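You operate a simulated robot arm through the tools that you are given. There is no shell and no other tool. Be economical: measure what you need, move in short steps, check, and stop when the job is done.

You are at the controls of a simulated two-armed robot. One attempt, no reset.

## Task
Pick up the filter core marked "Acid" from the top of the steel bench with one hand, pass it to the other hand and put it on the free top of the steel shelf. Set down upright: filter core.

It is judged by the outcome, as a careful person would: the job done as asked, and still so three seconds after it is handed in. It fails if anything else is knocked over, pushed out of place, dropped, spilled or broken.

## Robot
Two 6-joint arms with two-finger parallel grippers on one trunk, on a base that drives. Base frame: it is fixed to the floor where the robot stands at the start and does not move with it; the origin is under the middle of the robot, x ahead of it, y to its left, z up. Readings come in mm, rad, newtons and seconds.
The left shoulder is at the start at [280, 185, 1030], the right one opposite. With the tool pointing down near the work surface each hand reaches from about 560 to 940 mm from the robot's upright axis, wherever it stands, measured 20 degrees to its own side. Places, roughly: free top of the steel shelf (24x24 cm) [-180, 3880, 960]. Payload 1.57 kg a hand.
The tool frame of a hand sits at the grasp point between the pads (the TCP): z along the fingers, y along the line on which they close. The tips reach 30 mm beyond it. Largest opening 80 mm; finger width 17, thickness 12; the body of the gripper, 40 by 82 mm, starts 80 mm behind the TCP.
Orientation is that of the tool frame in the base frame, as [roll, pitch, yaw] about the fixed x, y, z axes, in that order (R = Rz(yaw) Ry(pitch) Rx(roll)). With the fingers straight down and closing along the base's y, the tool's x points along the base's -x, its y along +y and its z along -z.

## Interface
- The arms move only by the tool arm_command. It takes "left_commands", "right_commands" or both (then of equal length, played together; a hand with none holds still); each is text: rows parted by semicolons, each of 7 numbers parted by spaces: the shift along the base's x, y, z in mm, then the turn, a rotation vector about the base's x, y, z in rad, then the closure, from 0 (fully open) to 1 (shut). In form: dx dy dz ax ay az grip; .... A call has 1 to 10 rows; each row is the pose to reach, as a shift and turn from the pose commanded when the call began. A row lasts 0.2 s, in which the tool goes at most 50 mm and 0.15 rad; a call with a longer step from one row to the next is refused whole, and so is a gripper value outside its range. A pose out of reach is approached as far as the arm can. The call stops where the force on the tool passes 40 N (or 10 N more than at its start, if that is more) or the arm is blocked; 0.2 s more then pass. The fingers move at their own pace (about 153 mm/s each) and stop on an object; they squeeze with about 26 N. The grip force told is the motor's: it shows also when the fingers shut on nothing. Time passes only in rows, and 0.2 s behind the last, so rows that repeat a pose let the fingers close. The reply holds the time, the measured pose of the TCP, the force on the tool along the base axes, the opening and the grip force, in the units named above and with some noise, with the torque about the TCP (base axes, N m) and any sound that the robot's microphone picked up.
- Cameras (640 x 400 px; columns grow to the right, rows downward): "scene" is now at [209.6, -38.1, 1479.4]; the picture's right is [-0.54, -0.84, 0.00], its down [-0.68, 0.44, -0.59] and it looks along [0.49, -0.32, -0.81] (base axes); focal length 253 px, centre (320, 200). "left" rides on the left gripper at [72, 7, -122] in its tool frame; the picture's right is [-0.09, 1.00, 0.00], its down [-0.84, -0.08, -0.54] and it looks along [-0.54, -0.05, 0.84] (tool axes); focal length 238 px, centre (320, 200). "right" rides on the right gripper at [72, -7, -122] in its tool frame; the picture's right is [0.09, 1.00, 0.00], its down [-0.84, 0.08, -0.54] and it looks along [-0.54, 0.05, 0.84] (tool axes); focal length 238 px, centre (320, 200). There is no depth. A picture from a camera that has moved, and an enlarged one, comes with that camera's place and axes in the base frame and with its lens. The place of the scene camera against the robot may be out by one fixed shift of up to 25 mm in any direction.
- capture(camera): a new picture of that camera. It takes no simulated time.
- move_column(by): slides the trunk up (or, below 0, down) by that many mm; the arms and the scene camera ride with it, the base frame stays. It gives what a move gives, with no picture.
- roll_base(legs): drives the robot by 1 to 6 legs, each [ahead, turn to the left] in mm and rad, along the robot's own axes; the way and the turn of a leg run together, so that a leg with both is an arc; at most 1500 mm and 3.142 rad a leg. The arms and the cameras ride along, it lands a little off, and it stops where it bumps. It gives what a move gives.
- pan_tilt(pan, tilt): turns the head with the scene camera to pan (to the left, within 1.501 rad either way) and tilt (down, from -0.506 to 1.204), counted from straight ahead of the robot. It gives what a move gives.
- inspect(camera, box): a new picture of the part [left, top, right, bottom] of that camera's present view, enlarged. It takes no simulated time.
- job_done(): hands the job in; it is judged then, once.

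Go step by step. Nothing tells you exact positions but the pictures and the camera data: compare them with the known pose of the tool, close in by small moves and look again before you grip or let go. The budget is 120 turns and 100 pictures, counting those below and the enlarged ones. Unless the task says otherwise, let go and move clear before handing in, and close with one line.

The tools are called after "Call:" as name(argument=value, ...) on one line, values as JSON. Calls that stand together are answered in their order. arm_command: Moves the arms, as the interface text tells. Its arguments: {"type":"object","properties":{"left_commands":{"type":"string"},"right_commands":{"type":"string"}},"required":[]} The other tools are called the same way: move_column (by) slides the trunk up or down; roll_base (legs) drives the base; pan_tilt (pan, tilt) turns the head that bears the scene camera; capture (camera) takes a picture; inspect (camera, box) takes an enlarged picture of a part of a camera's view; job_done () hands the job in.

At the start:

```text
time: 0.0
left_eef_pos: [605.5, 65.7, 1120.7]
left_orientation: [3.141, 0.001, 3.141]
left_wrist_force: [0.4, -0.2, 0.6]
left_torque: [-0.02, -0.03, 0.0]
left_gripper_width: 80.1
left_finger_force: 0.1
right_eef_pos: [434.4, -413.4, 1116.5]
right_orientation: [-3.141, 0.001, 3.141]
right_wrist_force: [0.7, -0.7, -0.3]
right_torque: [0.0, -0.01, -0.01]
right_gripper_width: 79.9
right_finger_force: 0.0
trunk travel left (down, up): [-725.0, 265.0]
robot x, y, heading: [-3.7, -1.6, 0.004]
head pan, tilt: [-0.576, 0.942]
```

scene: 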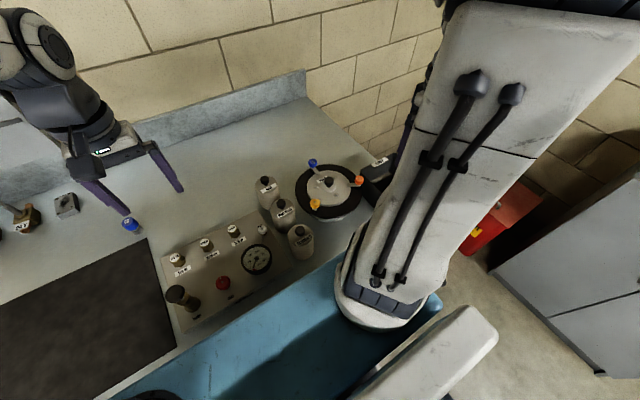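
right: 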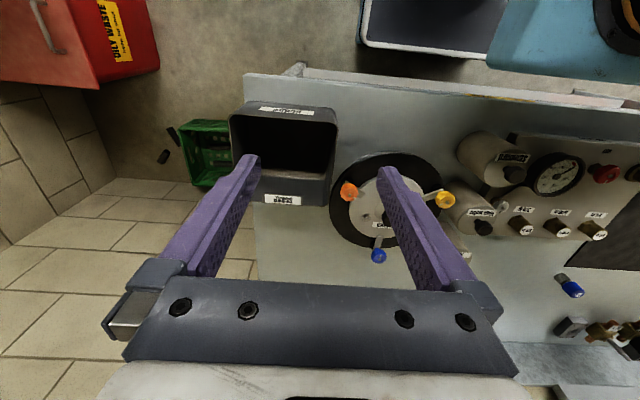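
left: 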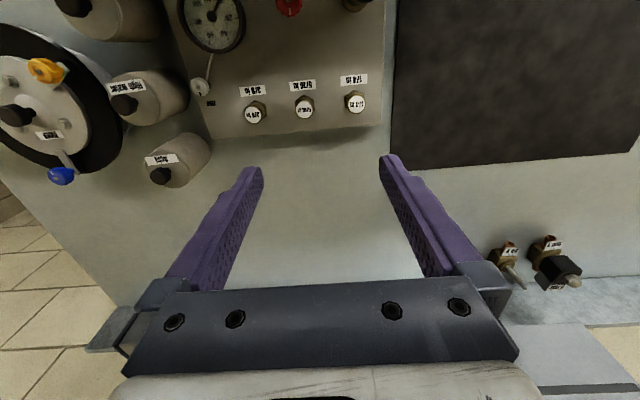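

I see three labelled cylinders near the panel and the turntable. I'll enlarge the labels to find which one is "Acid".

Call:
inspect(camera="scene", box=[230, 150, 350, 270])

Call:
inspect(camera="left", box=[40, 0, 240, 200])

Call:
inspect(camera="right", box=[430, 110, 580, 270])

```text
3.33 times, centred on (290, 210) of scene
camera zoom: at [209.6, -38.1, 1479.4], right [-0.54, -0.84, 0.0], down [-0.68, 0.44, -0.59], along [0.49, -0.32, -0.81], focal length 843 px, centre (420, 167)
```

zoom: 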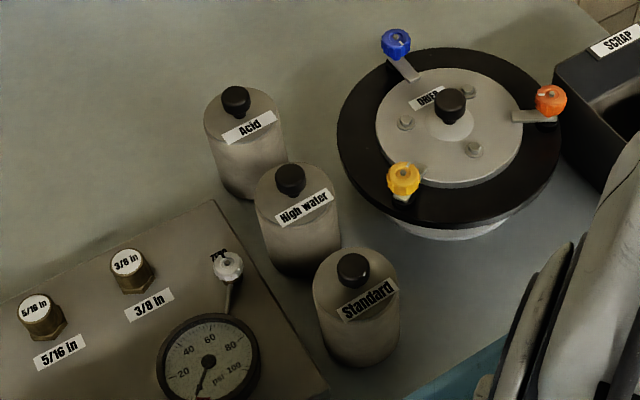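

```text
2.00 times, centred on (140, 100) of left
camera zoom: at [533.8, 71.8, 1243.2], right [0.09, 1.0, 0.0], down [0.84, -0.08, 0.54], along [0.54, -0.05, -0.84], focal length 477 px, centre (680, 400)
```

zoom: 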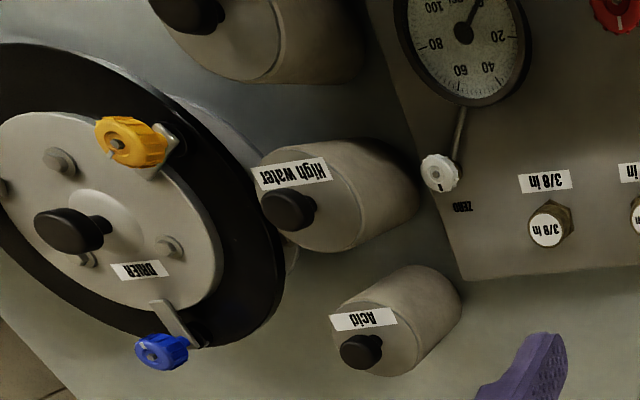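

```text
2.50 times, centred on (505, 190) of right
camera zoom: at [361.6, -420.9, 1238.2], right [-0.09, 1.0, 0.0], down [0.84, 0.08, 0.54], along [0.54, 0.05, -0.84], focal length 596 px, centre (-142, 225)
```

zoom: 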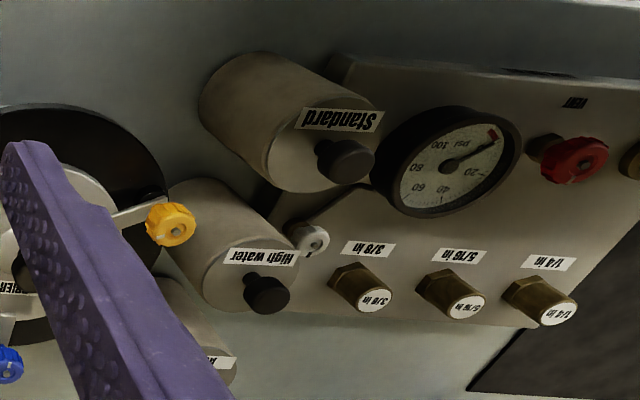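

The Acid core is the far one of the three. I triangulate its knob at about [660, -155, 959], with the bench at z≈865. I'll bring the right hand above it, move the left hand aside, and look.

Call:
arm_command(right_commands="28 32 0 0 0 0 0; 56 64 0 0 0 0 0; 84 96 0 0 0 0 0; 113 129 0 0 0 0 0; 141 161 0 0 0 0 0; 170 193 0 0 0 0 0; 198 225 0 0 0 0 0; 226 258 0 0 0 0 0; 226 258 0 0 0 0 0", left_commands="0 20 10 0 0 0 0; 0 40 20 0 0 0 0; 0 60 30 0 0 0 0; 0 80 40 0 0 0 0; 0 100 50 0 0 0 0; 0 120 50 0 0 0 0; 0 140 50 0 0 0 0; 0 150 50 0 0 0 0; 0 150 50 0 0 0 0")

Call:
capture(camera="right")

Call:
capture(camera="scene")

```text
time: 2.0
left_eef_pos: [605.5, 216.1, 1172.1]
left_orientation: [-3.142, 0.0, -3.14]
left_wrist_force: [-0.2, -0.1, -1.1]
left_torque: [0.0, -0.01, 0.0]
left_gripper_width: 80.1
left_finger_force: 0.0
right_eef_pos: [660.4, -155.0, 1116.2]
right_orientation: [-3.14, 0.001, 3.142]
right_wrist_force: [-0.3, 0.2, -0.2]
right_torque: [-0.04, 0.04, 0.02]
right_gripper_width: 79.9
right_finger_force: 0.1
trunk travel left (down, up): [-725.0, 265.0]
robot x, y, heading: [-2.7, 0.3, -0.002]
head pan, tilt: [-0.576, 0.942]
```

```text
93 pictures are left
camera right: at [587.8, -163.0, 1238.4], right [-0.09, 1.0, 0.0], down [0.84, 0.08, 0.54], along [0.54, 0.05, -0.84], focal length 238 px, centre (320, 200)
```

right: 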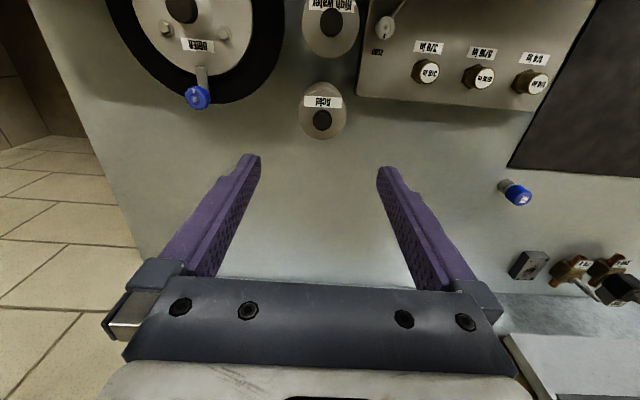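

```text
92 pictures are left
camera scene: at [209.8, -37.9, 1479.4], right [-0.54, -0.84, 0.0], down [-0.68, 0.44, -0.59], along [0.49, -0.32, -0.81], focal length 253 px, centre (320, 200)
```

scene: 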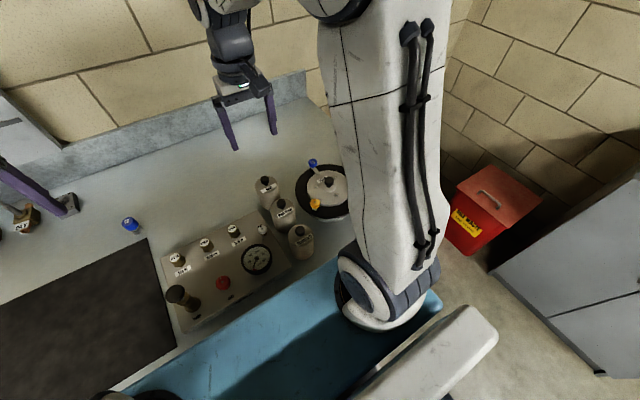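

The right camera confirms the knob at about [659, -154]. Next I go down to just above the knob and look again.

Call:
arm_command(right_commands="0 1 -40 0 0 0 0; 0 1 -80 0 0 0 0; 0 1 -105 0 0 0 0; 0 1 -105 0 0 0 0")

Call:
capture(camera="right")

Call:
inspect(camera="scene", box=[200, 100, 360, 260])

```text
time: 3.0
left_eef_pos: [605.7, 216.7, 1171.9]
left_orientation: [3.141, -0.002, 3.14]
left_wrist_force: [0.3, -0.3, -0.3]
left_torque: [0.0, 0.0, 0.01]
left_gripper_width: 80.1
left_finger_force: 0.1
right_eef_pos: [660.6, -155.4, 1012.8]
right_orientation: [-3.141, -0.002, -3.141]
right_wrist_force: [-0.7, 0.2, 0.1]
right_torque: [-0.02, 0.01, -0.01]
right_gripper_width: 80.0
right_finger_force: 0.1
trunk travel left (down, up): [-725.0, 265.0]
robot x, y, heading: [-1.6, -0.0, -0.0]
head pan, tilt: [-0.576, 0.942]
```

```text
91 pictures are left
camera right: at [588.5, -162.7, 1134.1], right [-0.09, 1.0, 0.0], down [0.84, 0.08, 0.54], along [0.54, 0.05, -0.84], focal length 238 px, centre (320, 200)
```

right: 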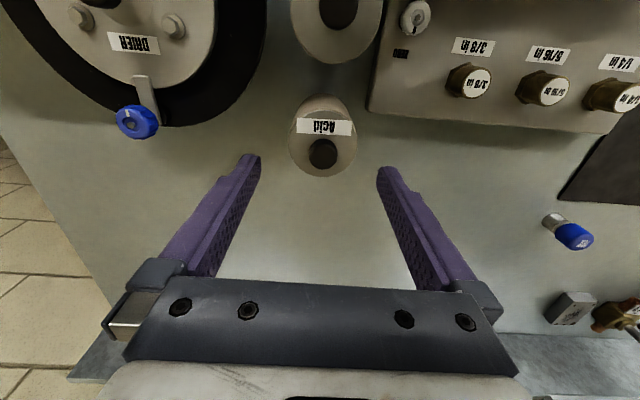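

```text
2.50 times, centred on (280, 180) of scene
camera zoom: at [209.7, -38.1, 1479.4], right [-0.54, -0.84, 0.0], down [-0.68, 0.44, -0.59], along [0.49, -0.32, -0.81], focal length 632 px, centre (420, 250)
```

zoom: 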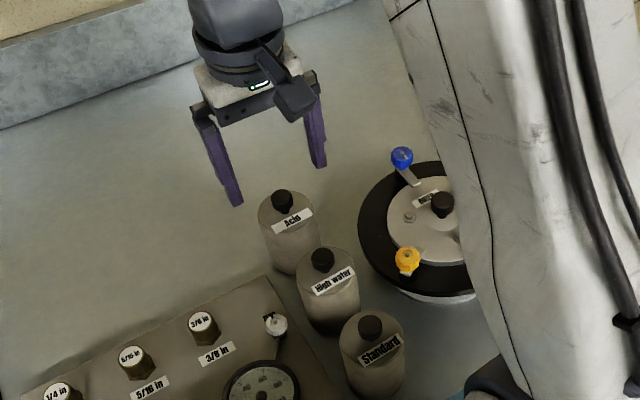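

The hand is centred on the core. Next I descend to about z=920, with the fingers on either side of the body.

Call:
arm_command(right_commands="-1 0 -25 0 0 0 0; -1 0 -50 0 0 0 0; -1 0 -75 0 0 0 0; -1 0 -92 0 0 0 0; -1 0 -92 0 0 0 0")

Call:
capture(camera="right")

Call:
inspect(camera="scene", box=[200, 120, 340, 260])

```text
time: 4.2
left_eef_pos: [605.3, 216.4, 1172.2]
left_orientation: [-3.141, 0.0, -3.142]
left_wrist_force: [-1.3, 0.5, 0.3]
left_torque: [-0.02, -0.02, -0.02]
left_gripper_width: 80.0
left_finger_force: 0.1
right_eef_pos: [660.0, -153.6, 919.3]
right_orientation: [-3.141, 0.001, 3.14]
right_wrist_force: [0.2, 1.2, -0.2]
right_torque: [-0.03, -0.01, 0.0]
right_gripper_width: 79.7
right_finger_force: 0.0
trunk travel left (down, up): [-725.0, 265.0]
robot x, y, heading: [-0.0, -0.4, -0.003]
head pan, tilt: [-0.576, 0.942]
```

```text
89 pictures are left
camera right: at [587.0, -161.4, 1041.2], right [-0.09, 1.0, 0.0], down [0.84, 0.08, 0.54], along [0.54, 0.05, -0.84], focal length 238 px, centre (320, 200)
```

right: 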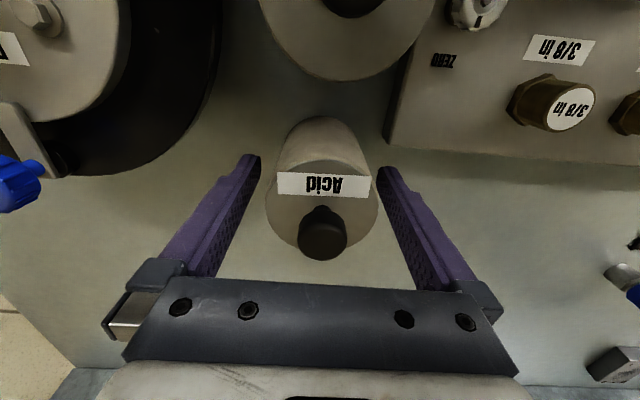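

```text
2.86 times, centred on (270, 190) of scene
camera zoom: at [209.7, -38.1, 1479.4], right [-0.54, -0.84, 0.0], down [-0.68, 0.44, -0.59], along [0.49, -0.32, -0.81], focal length 723 px, centre (463, 229)
```

zoom: 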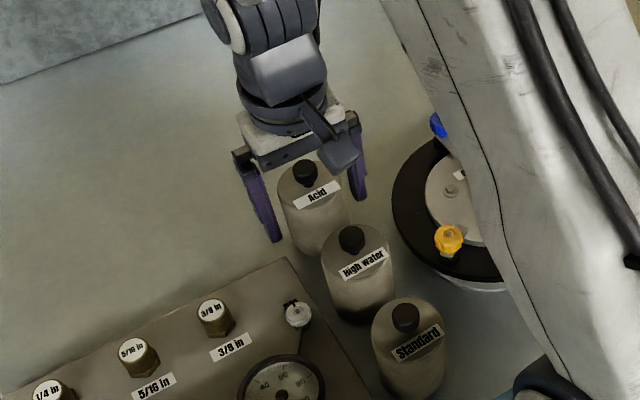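

The fingers straddle the core. I close them now.

Call:
arm_command(right_commands="0 0 0 0 0 0 0.5; 0 0 0 0 0 0 1; 0 0 0 0 0 0 1; 0 0 0 0 0 0 1")

Call:
capture(camera="right")

```text
time: 5.2
left_eef_pos: [605.3, 215.7, 1170.6]
left_orientation: [3.141, -0.001, 3.141]
left_wrist_force: [-1.0, 0.3, -0.3]
left_torque: [-0.01, 0.04, 0.02]
left_gripper_width: 79.7
left_finger_force: 0.1
right_eef_pos: [659.9, -154.2, 919.2]
right_orientation: [3.142, 0.001, -3.14]
right_wrist_force: [-0.9, 1.4, 0.1]
right_torque: [0.11, -0.01, 0.0]
right_gripper_width: 59.3
right_finger_force: 26.0
trunk travel left (down, up): [-725.0, 265.0]
robot x, y, heading: [1.1, -2.8, -0.001]
head pan, tilt: [-0.576, 0.942]
```

```text
87 pictures are left
camera right: at [586.9, -161.4, 1041.5], right [-0.09, 1.0, 0.0], down [0.84, 0.08, 0.54], along [0.54, 0.05, -0.84], focal length 238 px, centre (320, 200)
```

right: 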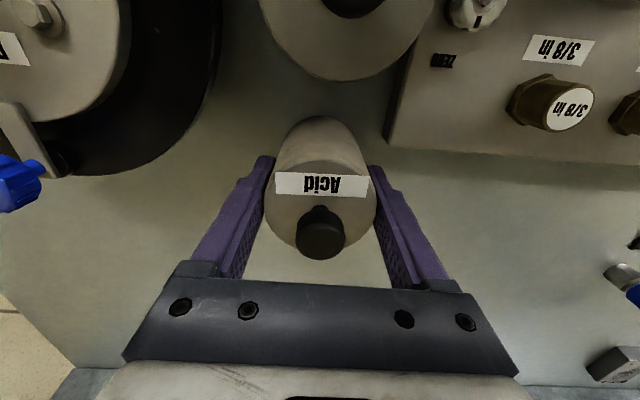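

The grip is firm at 59 mm. Next I lift straight up.

Call:
arm_command(right_commands="0 0 15 0 0 0 1; 0 0 40 0 0 0 1; 0 0 75 0 0 0 1; 0 0 115 0 0 0 1; 0 0 155 0 0 0 1; 0 0 195 0 0 0 1; 0 0 230 0 0 0 1; 0 0 250 0 0 0 1; 0 0 250 0 0 0 1")

Call:
capture(camera="right")

Call:
capture(camera="scene")

```text
time: 7.2
left_eef_pos: [605.3, 217.1, 1170.5]
left_orientation: [3.141, 0.0, -3.14]
left_wrist_force: [0.0, -0.2, 0.9]
left_torque: [0.0, 0.02, 0.01]
left_gripper_width: 80.2
left_finger_force: 0.0
right_eef_pos: [657.6, -153.9, 1169.9]
right_orientation: [3.14, 0.0, 3.141]
right_wrist_force: [0.4, 0.0, -2.4]
right_torque: [-0.02, -0.02, 0.04]
right_gripper_width: 59.5
right_finger_force: 26.6
trunk travel left (down, up): [-725.0, 265.0]
robot x, y, heading: [-1.9, -1.6, 0.001]
head pan, tilt: [-0.576, 0.942]
```

```text
86 pictures are left
camera right: at [585.3, -162.3, 1291.4], right [-0.09, 1.0, 0.0], down [0.84, 0.08, 0.54], along [0.54, 0.05, -0.84], focal length 238 px, centre (320, 200)
```

right: 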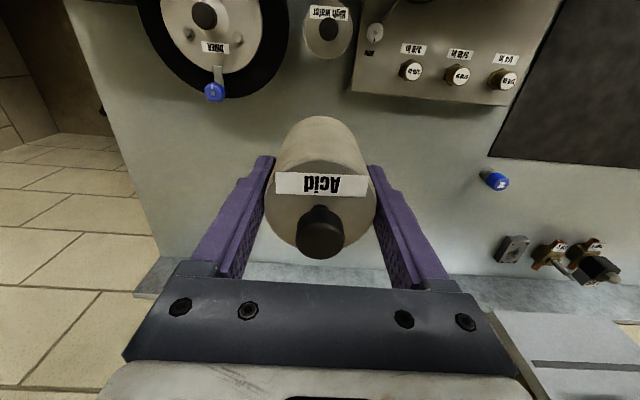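

```text
85 pictures are left
camera scene: at [209.6, -38.1, 1479.4], right [-0.54, -0.84, 0.0], down [-0.68, 0.44, -0.59], along [0.49, -0.32, -0.81], focal length 253 px, centre (320, 200)
```

scene: 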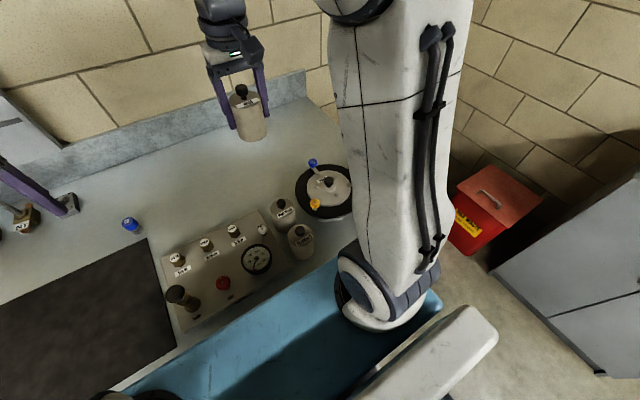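

The core is lifted. Before handing over, I'll look toward the shelf on the left to plan the placement pose.

Call:
pan_tilt(pan=1.4, tilt=0.3)

Call:
capture(camera="scene")

```text
time: 9.1
left_eef_pos: [605.4, 216.7, 1171.7]
left_orientation: [3.141, 0.0, 3.141]
left_wrist_force: [0.1, -0.5, 0.1]
left_torque: [-0.01, 0.0, -0.04]
left_gripper_width: 79.9
left_finger_force: 0.1
right_eef_pos: [658.5, -154.6, 1168.7]
right_orientation: [3.141, -0.001, 3.141]
right_wrist_force: [-0.9, 0.5, -3.1]
right_torque: [-0.01, -0.02, 0.02]
right_gripper_width: 59.6
right_finger_force: 25.9
trunk travel left (down, up): [-725.0, 265.0]
robot x, y, heading: [1.7, -3.1, -0.002]
head pan, tilt: [1.4, 0.3]
```

```text
84 pictures are left
camera scene: at [164.4, 93.7, 1534.8], right [0.99, -0.17, 0.0], down [-0.05, -0.29, -0.96], along [0.16, 0.94, -0.3], focal length 253 px, centre (320, 200)
```

scene: 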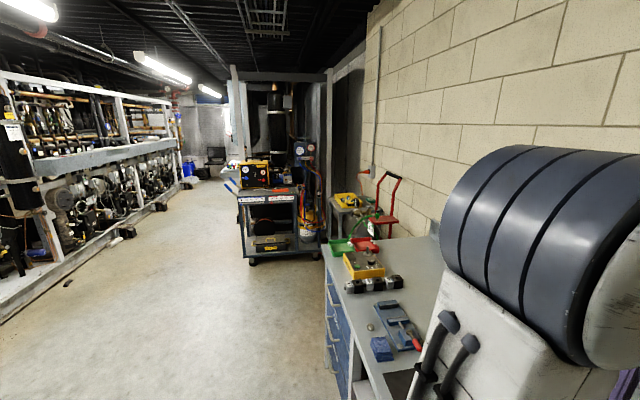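

The shelf stands far ahead on the left. I'll enlarge that area.

Call:
inspect(camera="scene", box=[210, 60, 410, 280])

Call:
inspect(camera="scene", box=[220, 130, 330, 220])

```text
1.82 times, centred on (310, 170) of scene
camera zoom: at [164.4, 93.7, 1534.8], right [0.99, -0.17, 0.0], down [-0.05, -0.29, -0.96], along [0.16, 0.94, -0.3], focal length 460 px, centre (338, 254)
```

zoom: 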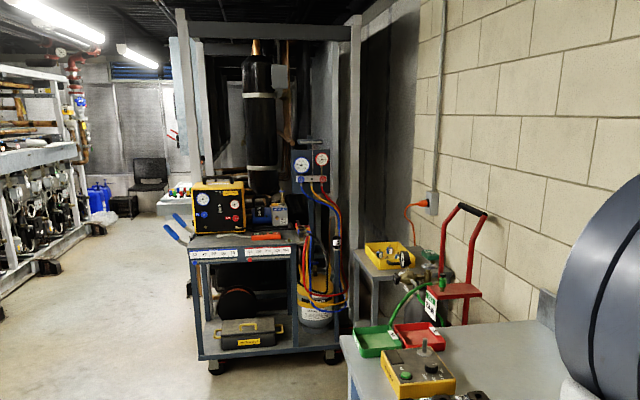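

```text
4.44 times, centred on (275, 175) of scene
camera zoom: at [164.4, 93.7, 1534.8], right [0.99, -0.17, 0.0], down [-0.05, -0.29, -0.96], along [0.16, 0.94, -0.3], focal length 1124 px, centre (520, 311)
```

zoom: 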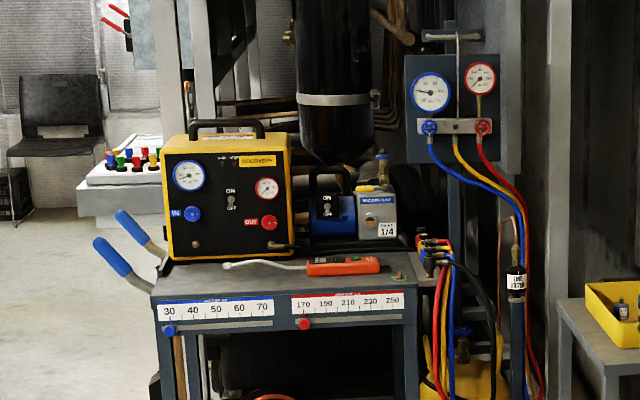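

The service cart stands near y≈2700 and the shelf is hidden behind it near y≈3880. The open lane is at x<-200. First I'll back off from the bench so the handover and turn have room.

Call:
roll_base(legs=[[-450, 0]])

Call:
pan_tilt(pan=0.0, tilt=0.75)

Call:
capture(camera="scene")

```text
time: 11.9
left_eef_pos: [146.6, 212.6, 1171.7]
left_orientation: [-3.141, 0.001, 3.131]
left_wrist_force: [0.0, -0.3, 0.9]
left_torque: [0.02, 0.03, -0.02]
left_gripper_width: 80.2
left_finger_force: 0.0
right_eef_pos: [196.7, -159.0, 1168.5]
right_orientation: [3.141, 0.001, 3.131]
right_wrist_force: [0.7, -0.1, -3.2]
right_torque: [0.0, -0.01, 0.02]
right_gripper_width: 59.5
right_finger_force: 25.3
trunk travel left (down, up): [-725.0, 265.0]
robot x, y, heading: [-461.7, -0.2, -0.011]
head pan, tilt: [1.4, 0.3]
```

```text
time: 13.4
left_eef_pos: [147.2, 212.7, 1171.0]
left_orientation: [-3.141, -0.001, 3.132]
left_wrist_force: [0.5, 0.2, 0.2]
left_torque: [-0.03, 0.01, -0.02]
left_gripper_width: 79.8
left_finger_force: 0.0
right_eef_pos: [195.5, -158.4, 1167.8]
right_orientation: [-3.142, -0.001, 3.131]
right_wrist_force: [0.0, 0.1, -3.3]
right_torque: [0.01, -0.03, 0.0]
right_gripper_width: 59.5
right_finger_force: 26.1
trunk travel left (down, up): [-725.0, 265.0]
robot x, y, heading: [-459.5, 5.7, -0.013]
head pan, tilt: [0.0, 0.75]
```

```text
81 pictures are left
camera scene: at [-229.3, 1.6, 1494.5], right [-0.01, -1.0, 0.0], down [-0.68, 0.01, -0.73], along [0.73, -0.01, -0.68], focal length 253 px, centre (320, 200)
```

scene: 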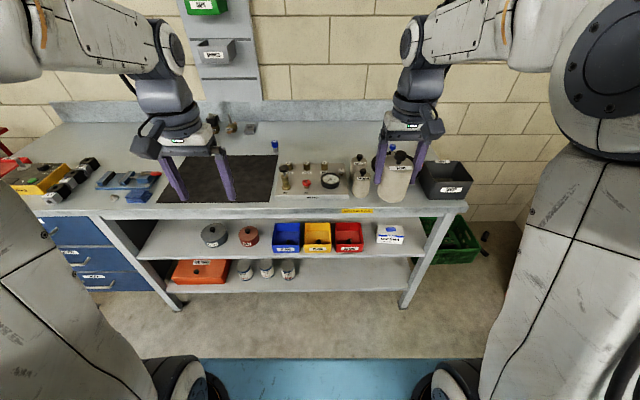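

The core is held well with free space around. Plan: the right hand (pointing down, closing along y) brings the core nearly to the middle. The left hand turns to point along -y, tilted 33° down and closing along x, so the fingers cross without touching.

Call:
arm_command(left_commands="1 0 5 -0.0596 -0.0596 -0.1098 0; 2 0 9 -0.1192 -0.1192 -0.2196 0; 4 0 14 -0.1788 -0.1788 -0.3294 0; 5 0 18 -0.2384 -0.2384 -0.4392 0; 6 0 23 -0.298 -0.298 -0.549 0; 8 0 27 -0.3576 -0.3576 -0.6588 0; 9 0 32 -0.4172 -0.4172 -0.7686 0; 10 0 36 -0.4768 -0.4768 -0.8784 0; 11 0 40 -0.5364 -0.5364 -0.9882 0; 13 0 45 -0.596 -0.596 -1.098 0", right_commands="-6 11 0 0 0 0 1; -12 22 0 0 0 0 1; -18 33 0 0 0 0 1; -24 44 0 0 0 0 1; -30 55 0 0 0 0 1; -36 68 0 0 0 0 1; -36 68 0 0 0 0 1; -36 68 0 0 0 0 1; -36 68 0 0 0 0 1; -36 68 0 0 0 0 1")

Call:
arm_command(left_commands="0 0 0 -0.0597 -0.0597 -0.11 0; 0 0 0 -0.1194 -0.1194 -0.22 0; 0 0 0 -0.1793 -0.1793 -0.330 0; 0 0 0 -0.1793 -0.1793 -0.330 0")

Call:
capture(camera="scene")

Call:
capture(camera="left")

```text
time: 15.6
left_eef_pos: [158.6, 213.4, 1216.9]
left_orientation: [-2.948, 0.783, 2.046]
left_wrist_force: [-0.3, 0.2, 0.1]
left_torque: [0.01, 0.01, -0.01]
left_gripper_width: 79.8
left_finger_force: 0.1
right_eef_pos: [160.4, -89.9, 1168.8]
right_orientation: [-3.141, 0.0, 3.131]
right_wrist_force: [0.3, -0.7, -2.7]
right_torque: [-0.01, 0.0, -0.03]
right_gripper_width: 59.6
right_finger_force: 26.5
trunk travel left (down, up): [-725.0, 265.0]
robot x, y, heading: [-462.9, 1.2, -0.008]
head pan, tilt: [0.0, 0.75]
```

```text
time: 16.6
left_eef_pos: [160.1, 213.1, 1216.2]
left_orientation: [3.126, 0.997, 1.55]
left_wrist_force: [0.3, 0.3, 0.5]
left_torque: [-0.01, 0.03, -0.01]
left_gripper_width: 80.0
left_finger_force: 0.1
right_eef_pos: [160.1, -90.2, 1169.7]
right_orientation: [3.14, 0.002, 3.131]
right_wrist_force: [-0.5, 0.1, -4.0]
right_torque: [0.01, 0.02, 0.03]
right_gripper_width: 59.4
right_finger_force: 25.7
trunk travel left (down, up): [-725.0, 265.0]
robot x, y, heading: [-463.3, 0.7, -0.007]
head pan, tilt: [0.0, 0.75]
```

```text
80 pictures are left
camera scene: at [-229.1, 1.7, 1494.4], right [-0.01, -1.0, 0.0], down [-0.68, 0.01, -0.73], along [0.73, -0.01, -0.68], focal length 253 px, centre (320, 200)
```

scene: 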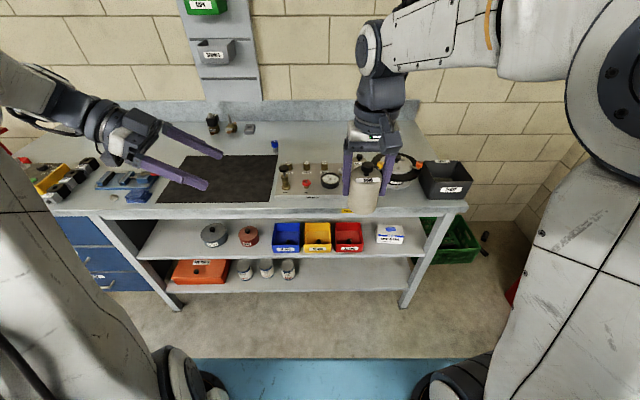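

```text
79 pictures are left
camera left: at [167.7, 354.2, 1222.9], right [0.99, -0.06, 0.09], down [-0.09, 0.0, 1.0], along [-0.06, -1.0, 0.0], focal length 238 px, centre (320, 200)
```

left: 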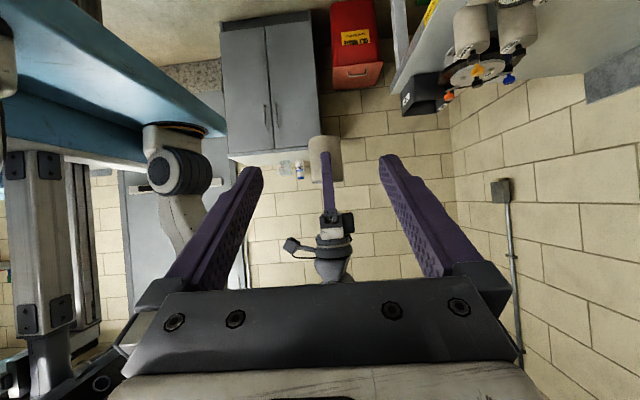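

Both orientations are right. Next the left hand comes to the pre-grasp point, about 110 mm short along its approach line.

Call:
arm_command(left_commands="0 -40 0 0 0 0 0; 0 -80 0 0 0 0 0; 0 -120 0 0 0 0 0; 0 -160 0 0 0 0 0; 0 -195 0 0 0 0 0; 0 -205 0 0 0 0 0; 0 -205 0 0 0 0 0")

Call:
capture(camera="scene")

Call:
capture(camera="left")

```text
time: 18.2
left_eef_pos: [160.2, 7.2, 1216.9]
left_orientation: [3.125, 0.995, 1.553]
left_wrist_force: [-0.7, 0.3, 0.4]
left_torque: [0.02, -0.02, -0.03]
left_gripper_width: 79.9
left_finger_force: 0.0
right_eef_pos: [160.3, -90.6, 1169.0]
right_orientation: [-3.141, 0.0, 3.131]
right_wrist_force: [-0.1, 0.1, -3.0]
right_torque: [0.05, 0.02, 0.02]
right_gripper_width: 59.3
right_finger_force: 26.4
trunk travel left (down, up): [-725.0, 265.0]
robot x, y, heading: [-461.7, 3.5, -0.011]
head pan, tilt: [0.0, 0.75]
```

```text
78 pictures are left
camera scene: at [-229.3, 1.5, 1494.5], right [-0.01, -1.0, 0.0], down [-0.68, 0.01, -0.73], along [0.73, -0.01, -0.68], focal length 253 px, centre (320, 200)
```

scene: 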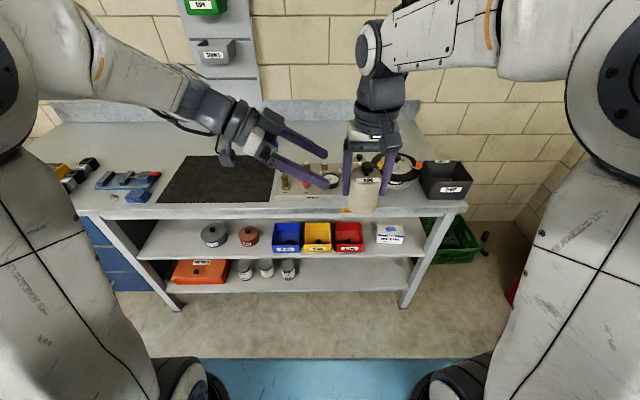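

```text
77 pictures are left
camera left: at [167.1, 148.5, 1223.0], right [0.99, -0.06, 0.09], down [-0.09, 0.0, 1.0], along [-0.05, -1.0, -0.01], focal length 238 px, centre (320, 200)
```

left: 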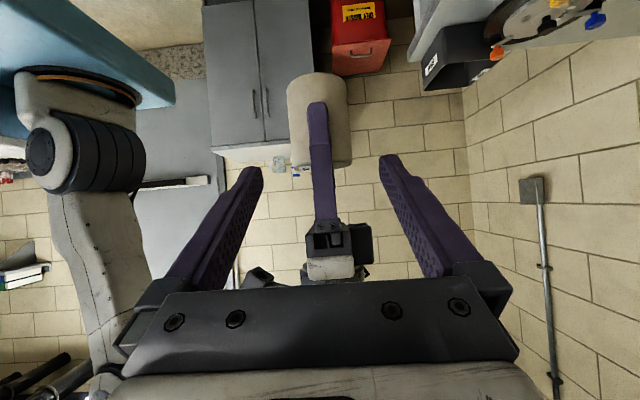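

The core is centred between the left fingers (x≈160). I'll go most of the way and check.

Call:
arm_command(left_commands="0 -20 -13 0 0 0 0; 0 -40 -26 0 0 0 0; 0 -60 -38 0 0 0 0; 0 -60 -38 0 0 0 0")

Call:
capture(camera="left")

Call:
inspect(camera="scene", box=[240, 80, 440, 240])

```text
time: 19.2
left_eef_pos: [161.1, -53.9, 1179.5]
left_orientation: [3.127, 0.996, 1.553]
left_wrist_force: [-0.4, -0.8, -0.2]
left_torque: [0.04, 0.0, 0.0]
left_gripper_width: 80.1
left_finger_force: 0.0
right_eef_pos: [159.3, -91.3, 1169.2]
right_orientation: [3.141, 0.001, 3.132]
right_wrist_force: [-0.4, 0.0, -3.9]
right_torque: [0.04, -0.04, -0.03]
right_gripper_width: 59.3
right_finger_force: 25.7
trunk travel left (down, up): [-725.0, 265.0]
robot x, y, heading: [-460.2, -0.7, -0.008]
head pan, tilt: [0.0, 0.75]
```

```text
76 pictures are left
camera left: at [167.2, 89.1, 1185.8], right [0.99, -0.06, 0.09], down [-0.09, 0.0, 1.0], along [-0.06, -1.0, -0.01], focal length 238 px, centre (320, 200)
```

left: 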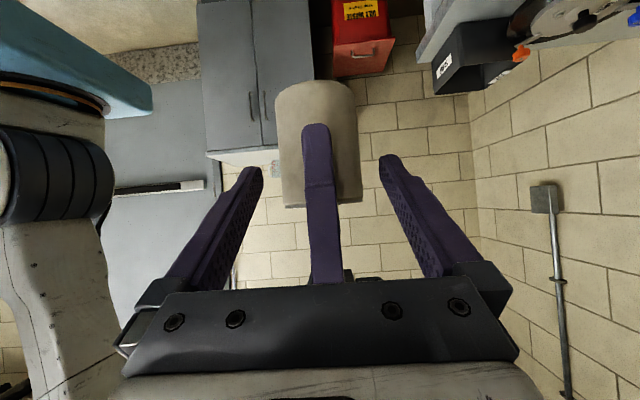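

```text
2.50 times, centred on (340, 160) of scene
camera zoom: at [-229.2, 1.5, 1494.4], right [-0.01, -1.0, 0.0], down [-0.68, 0.01, -0.73], along [0.73, -0.01, -0.68], focal length 632 px, centre (270, 300)
```

zoom: 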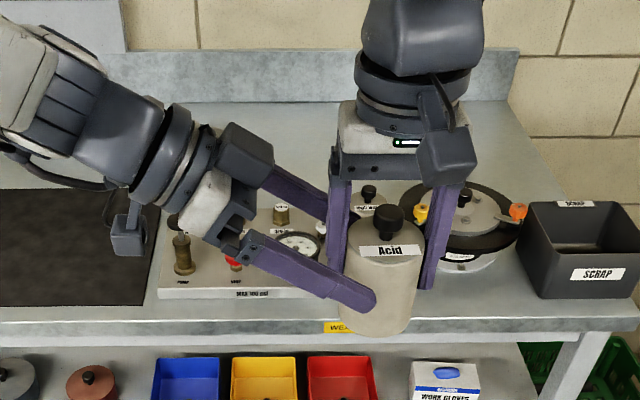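

The geometry is as planned: the left fingers pass either side of the right finger and the core. I'll make the last 36 mm.

Call:
arm_command(left_commands="-1 -15 -10 0 0 0 0; -1 -30 -20 0 0 0 0; -1 -30 -20 0 0 0 0")

Call:
capture(camera="left")

Call:
inspect(camera="scene", box=[280, 80, 440, 220])

```text
time: 20.0
left_eef_pos: [158.8, -81.2, 1157.6]
left_orientation: [3.125, 0.995, 1.553]
left_wrist_force: [-0.8, 1.0, -0.1]
left_torque: [-0.03, 0.0, 0.0]
left_gripper_width: 80.0
left_finger_force: 0.1
right_eef_pos: [159.3, -90.0, 1168.9]
right_orientation: [-3.141, -0.001, 3.131]
right_wrist_force: [-0.4, 0.6, -3.5]
right_torque: [-0.01, 0.03, 0.0]
right_gripper_width: 59.2
right_finger_force: 25.8
trunk travel left (down, up): [-725.0, 265.0]
robot x, y, heading: [-460.2, -0.1, -0.014]
head pan, tilt: [0.0, 0.75]
```

```text
74 pictures are left
camera left: at [165.7, 60.0, 1164.6], right [0.99, -0.06, 0.09], down [-0.09, 0.0, 1.0], along [-0.06, -1.0, -0.01], focal length 238 px, centre (320, 200)
```

left: 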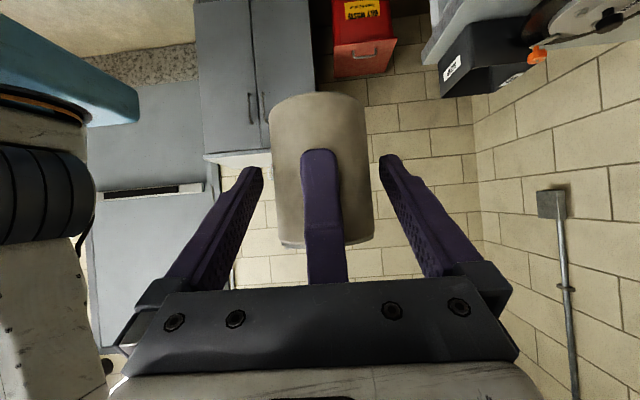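

```text
2.86 times, centred on (360, 150) of scene
camera zoom: at [-229.2, 1.5, 1494.4], right [-0.01, -1.0, 0.0], down [-0.68, 0.01, -0.73], along [0.73, -0.01, -0.68], focal length 723 px, centre (206, 343)
```

zoom: 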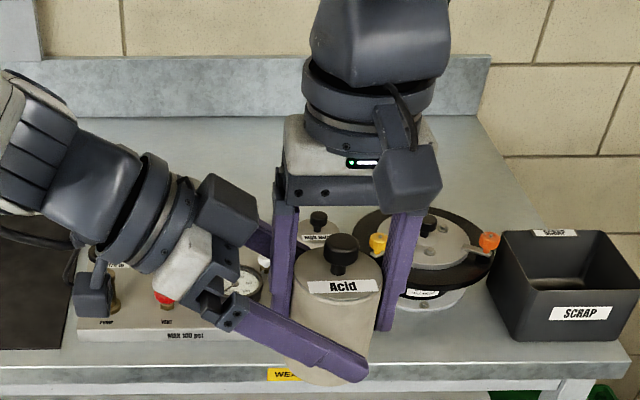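

The left fingers straddle the core evenly at 44 mm above its foot. I close the left hand and keep both holding.

Call:
arm_command(left_commands="0 0 0 0 0 0 0.3; 0 0 0 0 0 0 1; 0 0 0 0 0 0 1; 0 0 0 0 0 0 1; 0 0 0 0 0 0 1")

Call:
capture(camera="left")

```text
time: 21.2
left_eef_pos: [158.4, -81.1, 1157.6]
left_orientation: [3.125, 0.995, 1.556]
left_wrist_force: [14.9, -4.5, -2.3]
left_torque: [-0.21, 0.48, 0.09]
left_gripper_width: 59.4
left_finger_force: 25.9
right_eef_pos: [160.0, -89.6, 1168.7]
right_orientation: [3.141, -0.001, 3.132]
right_wrist_force: [-15.2, 4.3, 3.3]
right_torque: [0.28, -0.25, 0.02]
right_gripper_width: 59.6
right_finger_force: 26.0
trunk travel left (down, up): [-725.0, 265.0]
robot x, y, heading: [-462.0, -1.0, -0.014]
head pan, tilt: [0.0, 0.75]
```

```text
72 pictures are left
camera left: at [166.0, 60.3, 1164.7], right [0.99, -0.05, 0.09], down [-0.09, 0.0, 1.0], along [-0.05, -1.0, -0.01], focal length 238 px, centre (320, 200)
```

left: 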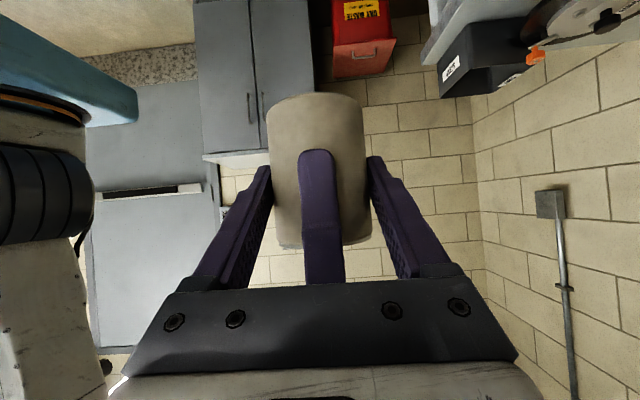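

Both hands hold it with a slight side load of 15 N. I'll ease the left hand 1.5 mm toward +x to relieve it before releasing with the right.

Call:
arm_command(left_commands="1.5 0 0 0 0 0 1; 1.5 0 0 0 0 0 1")

```text
time: 21.8
left_eef_pos: [159.4, -80.2, 1157.6]
left_orientation: [3.128, 0.994, 1.554]
left_wrist_force: [8.4, -1.7, 0.3]
left_torque: [-0.25, 0.28, 0.19]
left_gripper_width: 59.0
left_finger_force: 26.1
right_eef_pos: [159.4, -89.4, 1168.0]
right_orientation: [3.141, 0.0, 3.132]
right_wrist_force: [-6.8, 1.5, -1.1]
right_torque: [0.28, -0.21, -0.09]
right_gripper_width: 59.4
right_finger_force: 26.1
trunk travel left (down, up): [-725.0, 265.0]
robot x, y, heading: [-459.0, -2.7, -0.01]
head pan, tilt: [0.0, 0.75]
```

The load is reduced. I open the right hand only a little, to about 68 mm, to stay clear of the left gripper body.

Call:
arm_command(right_commands="0 0 0 0 0 0 0.2; 0 0 0 0 0 0 0.15; 0 0 0 0 0 0 0.15")

Call:
capture(camera="right")

```text
time: 22.6
left_eef_pos: [160.1, -80.6, 1156.8]
left_orientation: [3.128, 0.993, 1.553]
left_wrist_force: [-0.3, -0.4, -0.5]
left_torque: [0.04, 0.0, -0.01]
left_gripper_width: 58.8
left_finger_force: 25.8
right_eef_pos: [160.4, -90.5, 1168.5]
right_orientation: [-3.141, 0.0, 3.13]
right_wrist_force: [0.9, 0.7, -0.2]
right_torque: [0.0, -0.01, -0.03]
right_gripper_width: 68.0
right_finger_force: 0.1
trunk travel left (down, up): [-725.0, 265.0]
robot x, y, heading: [-460.3, 3.2, -0.007]
head pan, tilt: [0.0, 0.75]
```

```text
71 pictures are left
camera right: at [87.5, -97.4, 1291.0], right [-0.08, 1.0, 0.0], down [0.84, 0.07, 0.54], along [0.54, 0.04, -0.84], focal length 238 px, centre (320, 200)
```

right: 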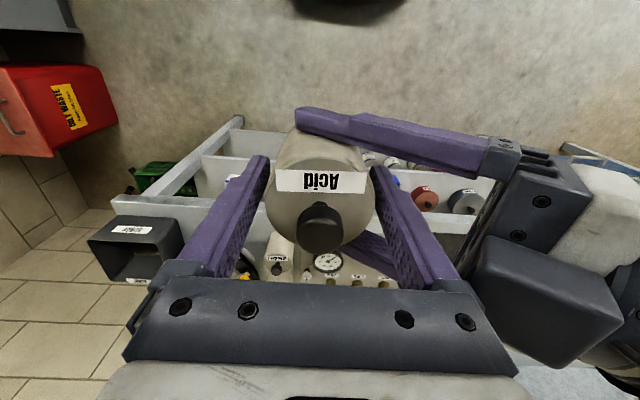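

The left hand carries the core alone. I retract the right hand straight up.

Call:
arm_command(right_commands="0 0 15 0 0 0 0.15; 0 0 35 0 0 0 0.15; 0 0 60 0 0 0 0.15; 0 0 90 0 0 0 0.15; 0 -30 120 0 0 0 0.15; 0 -70 130 0 0 0 0.15; 0 -115 130 0 0 0 0.15; 0 -150 130 0 0 0 0.15; 0 -150 130 0 0 0 0.15")

Call:
capture(camera="scene")

Call:
capture(camera="left")

```text
time: 24.6
left_eef_pos: [159.3, -81.6, 1156.4]
left_orientation: [3.128, 0.995, 1.553]
left_wrist_force: [0.5, 0.8, 0.6]
left_torque: [0.04, -0.01, 0.04]
left_gripper_width: 59.0
left_finger_force: 25.9
right_eef_pos: [158.4, -239.4, 1299.8]
right_orientation: [-3.141, -0.001, 3.132]
right_wrist_force: [-1.1, 0.4, 0.5]
right_torque: [0.01, 0.0, 0.0]
right_gripper_width: 67.9
right_finger_force: 0.1
trunk travel left (down, up): [-725.0, 265.0]
robot x, y, heading: [-460.1, 2.0, -0.008]
head pan, tilt: [0.0, 0.75]
```

```text
70 pictures are left
camera scene: at [-229.2, 1.4, 1494.5], right [-0.01, -1.0, 0.0], down [-0.68, 0.01, -0.73], along [0.73, -0.01, -0.68], focal length 253 px, centre (320, 200)
```

scene: 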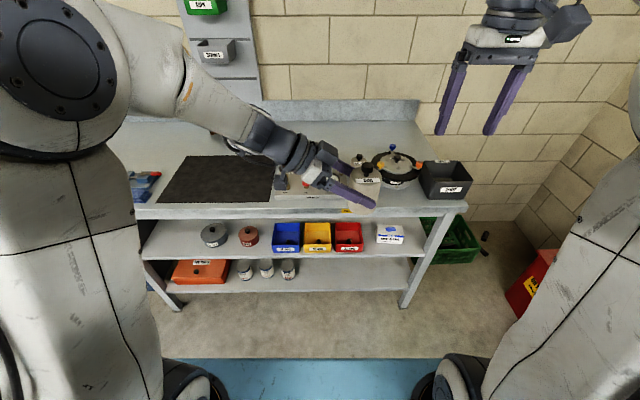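

```text
69 pictures are left
camera left: at [167.7, 60.0, 1164.5], right [0.99, -0.06, 0.09], down [-0.09, 0.0, 1.0], along [-0.06, -1.0, -0.01], focal length 238 px, centre (320, 200)
```

left: 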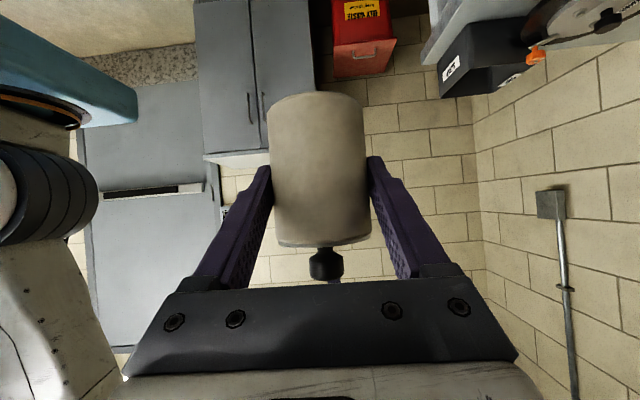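

The handover is complete and the core is upright in the left hand. Next I turn left toward the shelf and look.

Call:
roll_base(legs=[[0, 1.58]])

Call:
pan_tilt(pan=0.0, tilt=0.25)

Call:
capture(camera="scene")

```text
time: 28.9
left_eef_pos: [-389.9, 624.6, 1158.1]
left_orientation: [3.128, 0.996, -3.14]
left_wrist_force: [0.2, -0.1, 0.0]
left_torque: [0.0, 0.03, 0.02]
left_gripper_width: 59.1
left_finger_force: 26.0
right_eef_pos: [-231.2, 626.7, 1300.1]
right_orientation: [-3.142, 0.0, -1.562]
right_wrist_force: [-0.2, 0.3, 0.8]
right_torque: [0.01, 0.01, 0.02]
right_gripper_width: 67.8
right_finger_force: 0.0
trunk travel left (down, up): [-725.0, 265.0]
robot x, y, heading: [-461.1, -0.1, 1.58]
head pan, tilt: [0.0, 0.75]
```

```text
time: 29.8
left_eef_pos: [-388.4, 625.0, 1157.4]
left_orientation: [3.126, 0.996, -3.139]
left_wrist_force: [0.2, -0.2, 0.7]
left_torque: [0.0, 0.04, 0.04]
left_gripper_width: 58.8
left_finger_force: 26.1
right_eef_pos: [-230.5, 627.0, 1299.3]
right_orientation: [3.139, -0.001, -1.562]
right_wrist_force: [-0.1, -0.1, 1.1]
right_torque: [0.01, 0.01, -0.03]
right_gripper_width: 68.1
right_finger_force: 0.0
trunk travel left (down, up): [-725.0, 265.0]
robot x, y, heading: [-458.1, 1.0, 1.577]
head pan, tilt: [0.0, 0.25]
```

```text
68 pictures are left
camera scene: at [-474.7, 257.6, 1539.5], right [1.0, 0.01, 0.0], down [0.0, -0.25, -0.97], along [-0.01, 0.97, -0.25], focal length 253 px, centre (320, 200)
```

scene: 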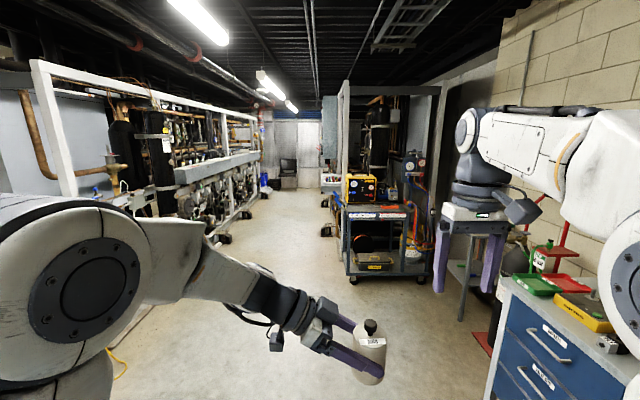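

The lane ahead is clear. I'll enlarge the area around the shelf behind the cart.

Call:
inspect(camera="scene", box=[260, 120, 440, 300])

```text
2.22 times, centred on (350, 210) of scene
camera zoom: at [-474.7, 257.6, 1539.5], right [1.0, 0.01, 0.0], down [0.0, -0.25, -0.97], along [-0.01, 0.97, -0.25], focal length 562 px, centre (253, 178)
```

zoom: 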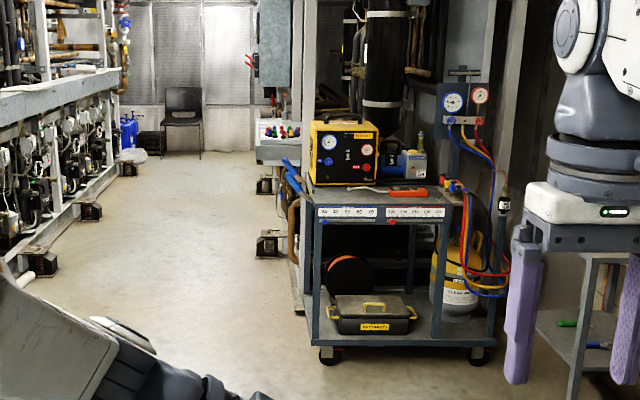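

The shelf must be off the right side of the lane behind the cart. I'll drive up the middle of the lane to about (-930, 2500) and look again.

Call:
roll_base(legs=[[0, 0.18], [1300, 0], [1250, 0], [0, -0.18]])

Call:
pan_tilt(pan=-0.5, tilt=0.4)

Call:
capture(camera="scene")

```text
time: 43.9
left_eef_pos: [-896.4, 3175.9, 1156.8]
left_orientation: [3.127, 0.996, -3.131]
left_wrist_force: [0.6, -0.3, -0.1]
left_torque: [-0.04, 0.02, 0.02]
left_gripper_width: 59.0
left_finger_force: 25.8
right_eef_pos: [-741.0, 3180.8, 1300.5]
right_orientation: [3.141, -0.001, -1.556]
right_wrist_force: [-0.1, 0.0, -0.3]
right_torque: [0.05, -0.04, 0.04]
right_gripper_width: 68.0
right_finger_force: 0.1
trunk travel left (down, up): [-725.0, 265.0]
robot x, y, heading: [-965.0, 2552.7, 1.587]
head pan, tilt: [0.0, 0.25]
```

```text
time: 44.8
left_eef_pos: [-897.1, 3175.7, 1156.6]
left_orientation: [3.128, 0.995, -3.132]
left_wrist_force: [0.1, 0.3, 0.8]
left_torque: [0.02, 0.02, -0.02]
left_gripper_width: 58.7
left_finger_force: 26.6
right_eef_pos: [-741.4, 3178.8, 1299.8]
right_orientation: [3.141, 0.001, -1.555]
right_wrist_force: [0.9, 0.2, 0.2]
right_torque: [-0.02, -0.03, -0.02]
right_gripper_width: 68.0
right_finger_force: 0.1
trunk travel left (down, up): [-725.0, 265.0]
robot x, y, heading: [-960.5, 2556.3, 1.586]
head pan, tilt: [-0.499, 0.4]
```

```text
66 pictures are left
camera scene: at [-936.5, 2797.4, 1525.6], right [0.89, -0.46, 0.0], down [-0.18, -0.34, -0.92], along [0.43, 0.82, -0.39], focal length 253 px, centre (320, 200)
```

scene: 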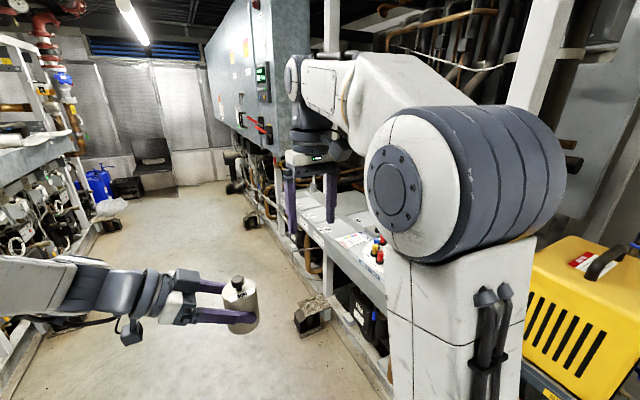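

The steel shelf runs along the right side of the lane, about x≥-370 and z≈950, with a cabinet near it. I'll drive to about (-1180, 3850), staying clear, then turn partly toward it and look.

Call:
roll_base(legs=[[0, 0.15], [1320, 0], [0, -0.75]])

Call:
pan_tilt(pan=-0.6, tilt=0.4)

Call:
capture(camera="scene")

```text
time: 54.1
left_eef_pos: [-752.4, 4321.2, 1157.7]
left_orientation: [3.127, 0.996, 2.525]
left_wrist_force: [0.3, 0.2, 0.1]
left_torque: [0.03, 0.0, -0.02]
left_gripper_width: 59.2
left_finger_force: 25.8
right_eef_pos: [-622.9, 4231.3, 1300.8]
right_orientation: [-3.141, 0.001, -2.18]
right_wrist_force: [0.4, -0.7, 0.3]
right_torque: [0.01, 0.03, 0.0]
right_gripper_width: 68.2
right_finger_force: 0.0
trunk travel left (down, up): [-725.0, 265.0]
robot x, y, heading: [-1171.2, 3854.7, 0.961]
head pan, tilt: [-0.499, 0.4]
```

```text
time: 54.7
left_eef_pos: [-752.4, 4321.4, 1158.8]
left_orientation: [3.127, 0.996, 2.526]
left_wrist_force: [0.2, 0.5, -0.1]
left_torque: [0.03, 0.02, -0.03]
left_gripper_width: 59.0
left_finger_force: 25.6
right_eef_pos: [-622.5, 4232.1, 1299.5]
right_orientation: [3.141, -0.001, -2.181]
right_wrist_force: [-0.5, 0.1, -0.3]
right_torque: [-0.01, -0.04, 0.0]
right_gripper_width: 67.9
right_finger_force: 0.0
trunk travel left (down, up): [-725.0, 265.0]
robot x, y, heading: [-1174.7, 3858.6, 0.961]
head pan, tilt: [-0.6, 0.4]
```

```text
65 pictures are left
camera scene: at [-1004.7, 4021.7, 1525.6], right [0.35, -0.94, 0.0], down [-0.36, -0.14, -0.92], along [0.86, 0.32, -0.39], focal length 253 px, centre (320, 200)
```

scene: 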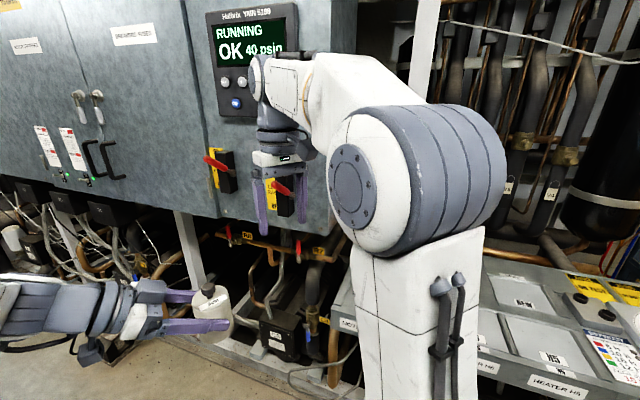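

The cabinet is at y>≈4200 and the shelf lies to its right, hidden by my right arm. I'll finish turning to face the shelf, which the arms clear by over 100 mm, and look.

Call:
roll_base(legs=[[0, -0.96]])

Call:
pan_tilt(pan=0.0, tilt=0.5)

Call:
capture(camera="scene")

```text
time: 57.6
left_eef_pos: [-548.7, 3783.9, 1158.1]
left_orientation: [3.126, 0.995, 1.57]
left_wrist_force: [0.9, -0.3, -0.1]
left_torque: [0.03, 0.0, 0.01]
left_gripper_width: 59.1
left_finger_force: 26.3
right_eef_pos: [-547.4, 3626.7, 1301.0]
right_orientation: [-3.141, 0.0, -3.133]
right_wrist_force: [0.1, 0.7, 0.6]
right_torque: [-0.01, 0.0, 0.0]
right_gripper_width: 68.1
right_finger_force: 0.1
trunk travel left (down, up): [-725.0, 265.0]
robot x, y, heading: [-1172.3, 3859.0, 0.007]
head pan, tilt: [-0.6, 0.4]
```

```text
time: 58.6
left_eef_pos: [-550.1, 3782.2, 1157.7]
left_orientation: [3.127, 0.994, 1.572]
left_wrist_force: [-0.1, -0.2, 0.8]
left_torque: [0.03, 0.01, 0.02]
left_gripper_width: 59.3
left_finger_force: 26.3
right_eef_pos: [-547.5, 3626.6, 1301.1]
right_orientation: [-3.141, 0.001, -3.135]
right_wrist_force: [0.4, -0.2, 0.3]
right_torque: [-0.01, -0.02, 0.01]
right_gripper_width: 68.0
right_finger_force: 0.0
trunk travel left (down, up): [-725.0, 265.0]
robot x, y, heading: [-1173.1, 3853.9, 0.004]
head pan, tilt: [0.0, 0.499]
```

```text
64 pictures are left
camera scene: at [-932.1, 3858.9, 1516.4], right [0.0, -1.0, 0.0], down [-0.48, 0.0, -0.88], along [0.88, 0.0, -0.48], focal length 253 px, centre (320, 200)
```

scene: 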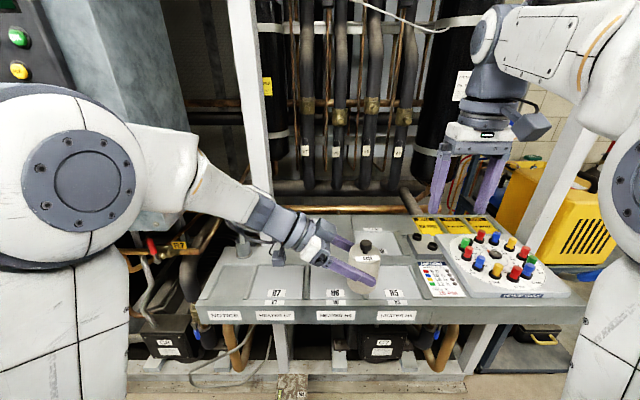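

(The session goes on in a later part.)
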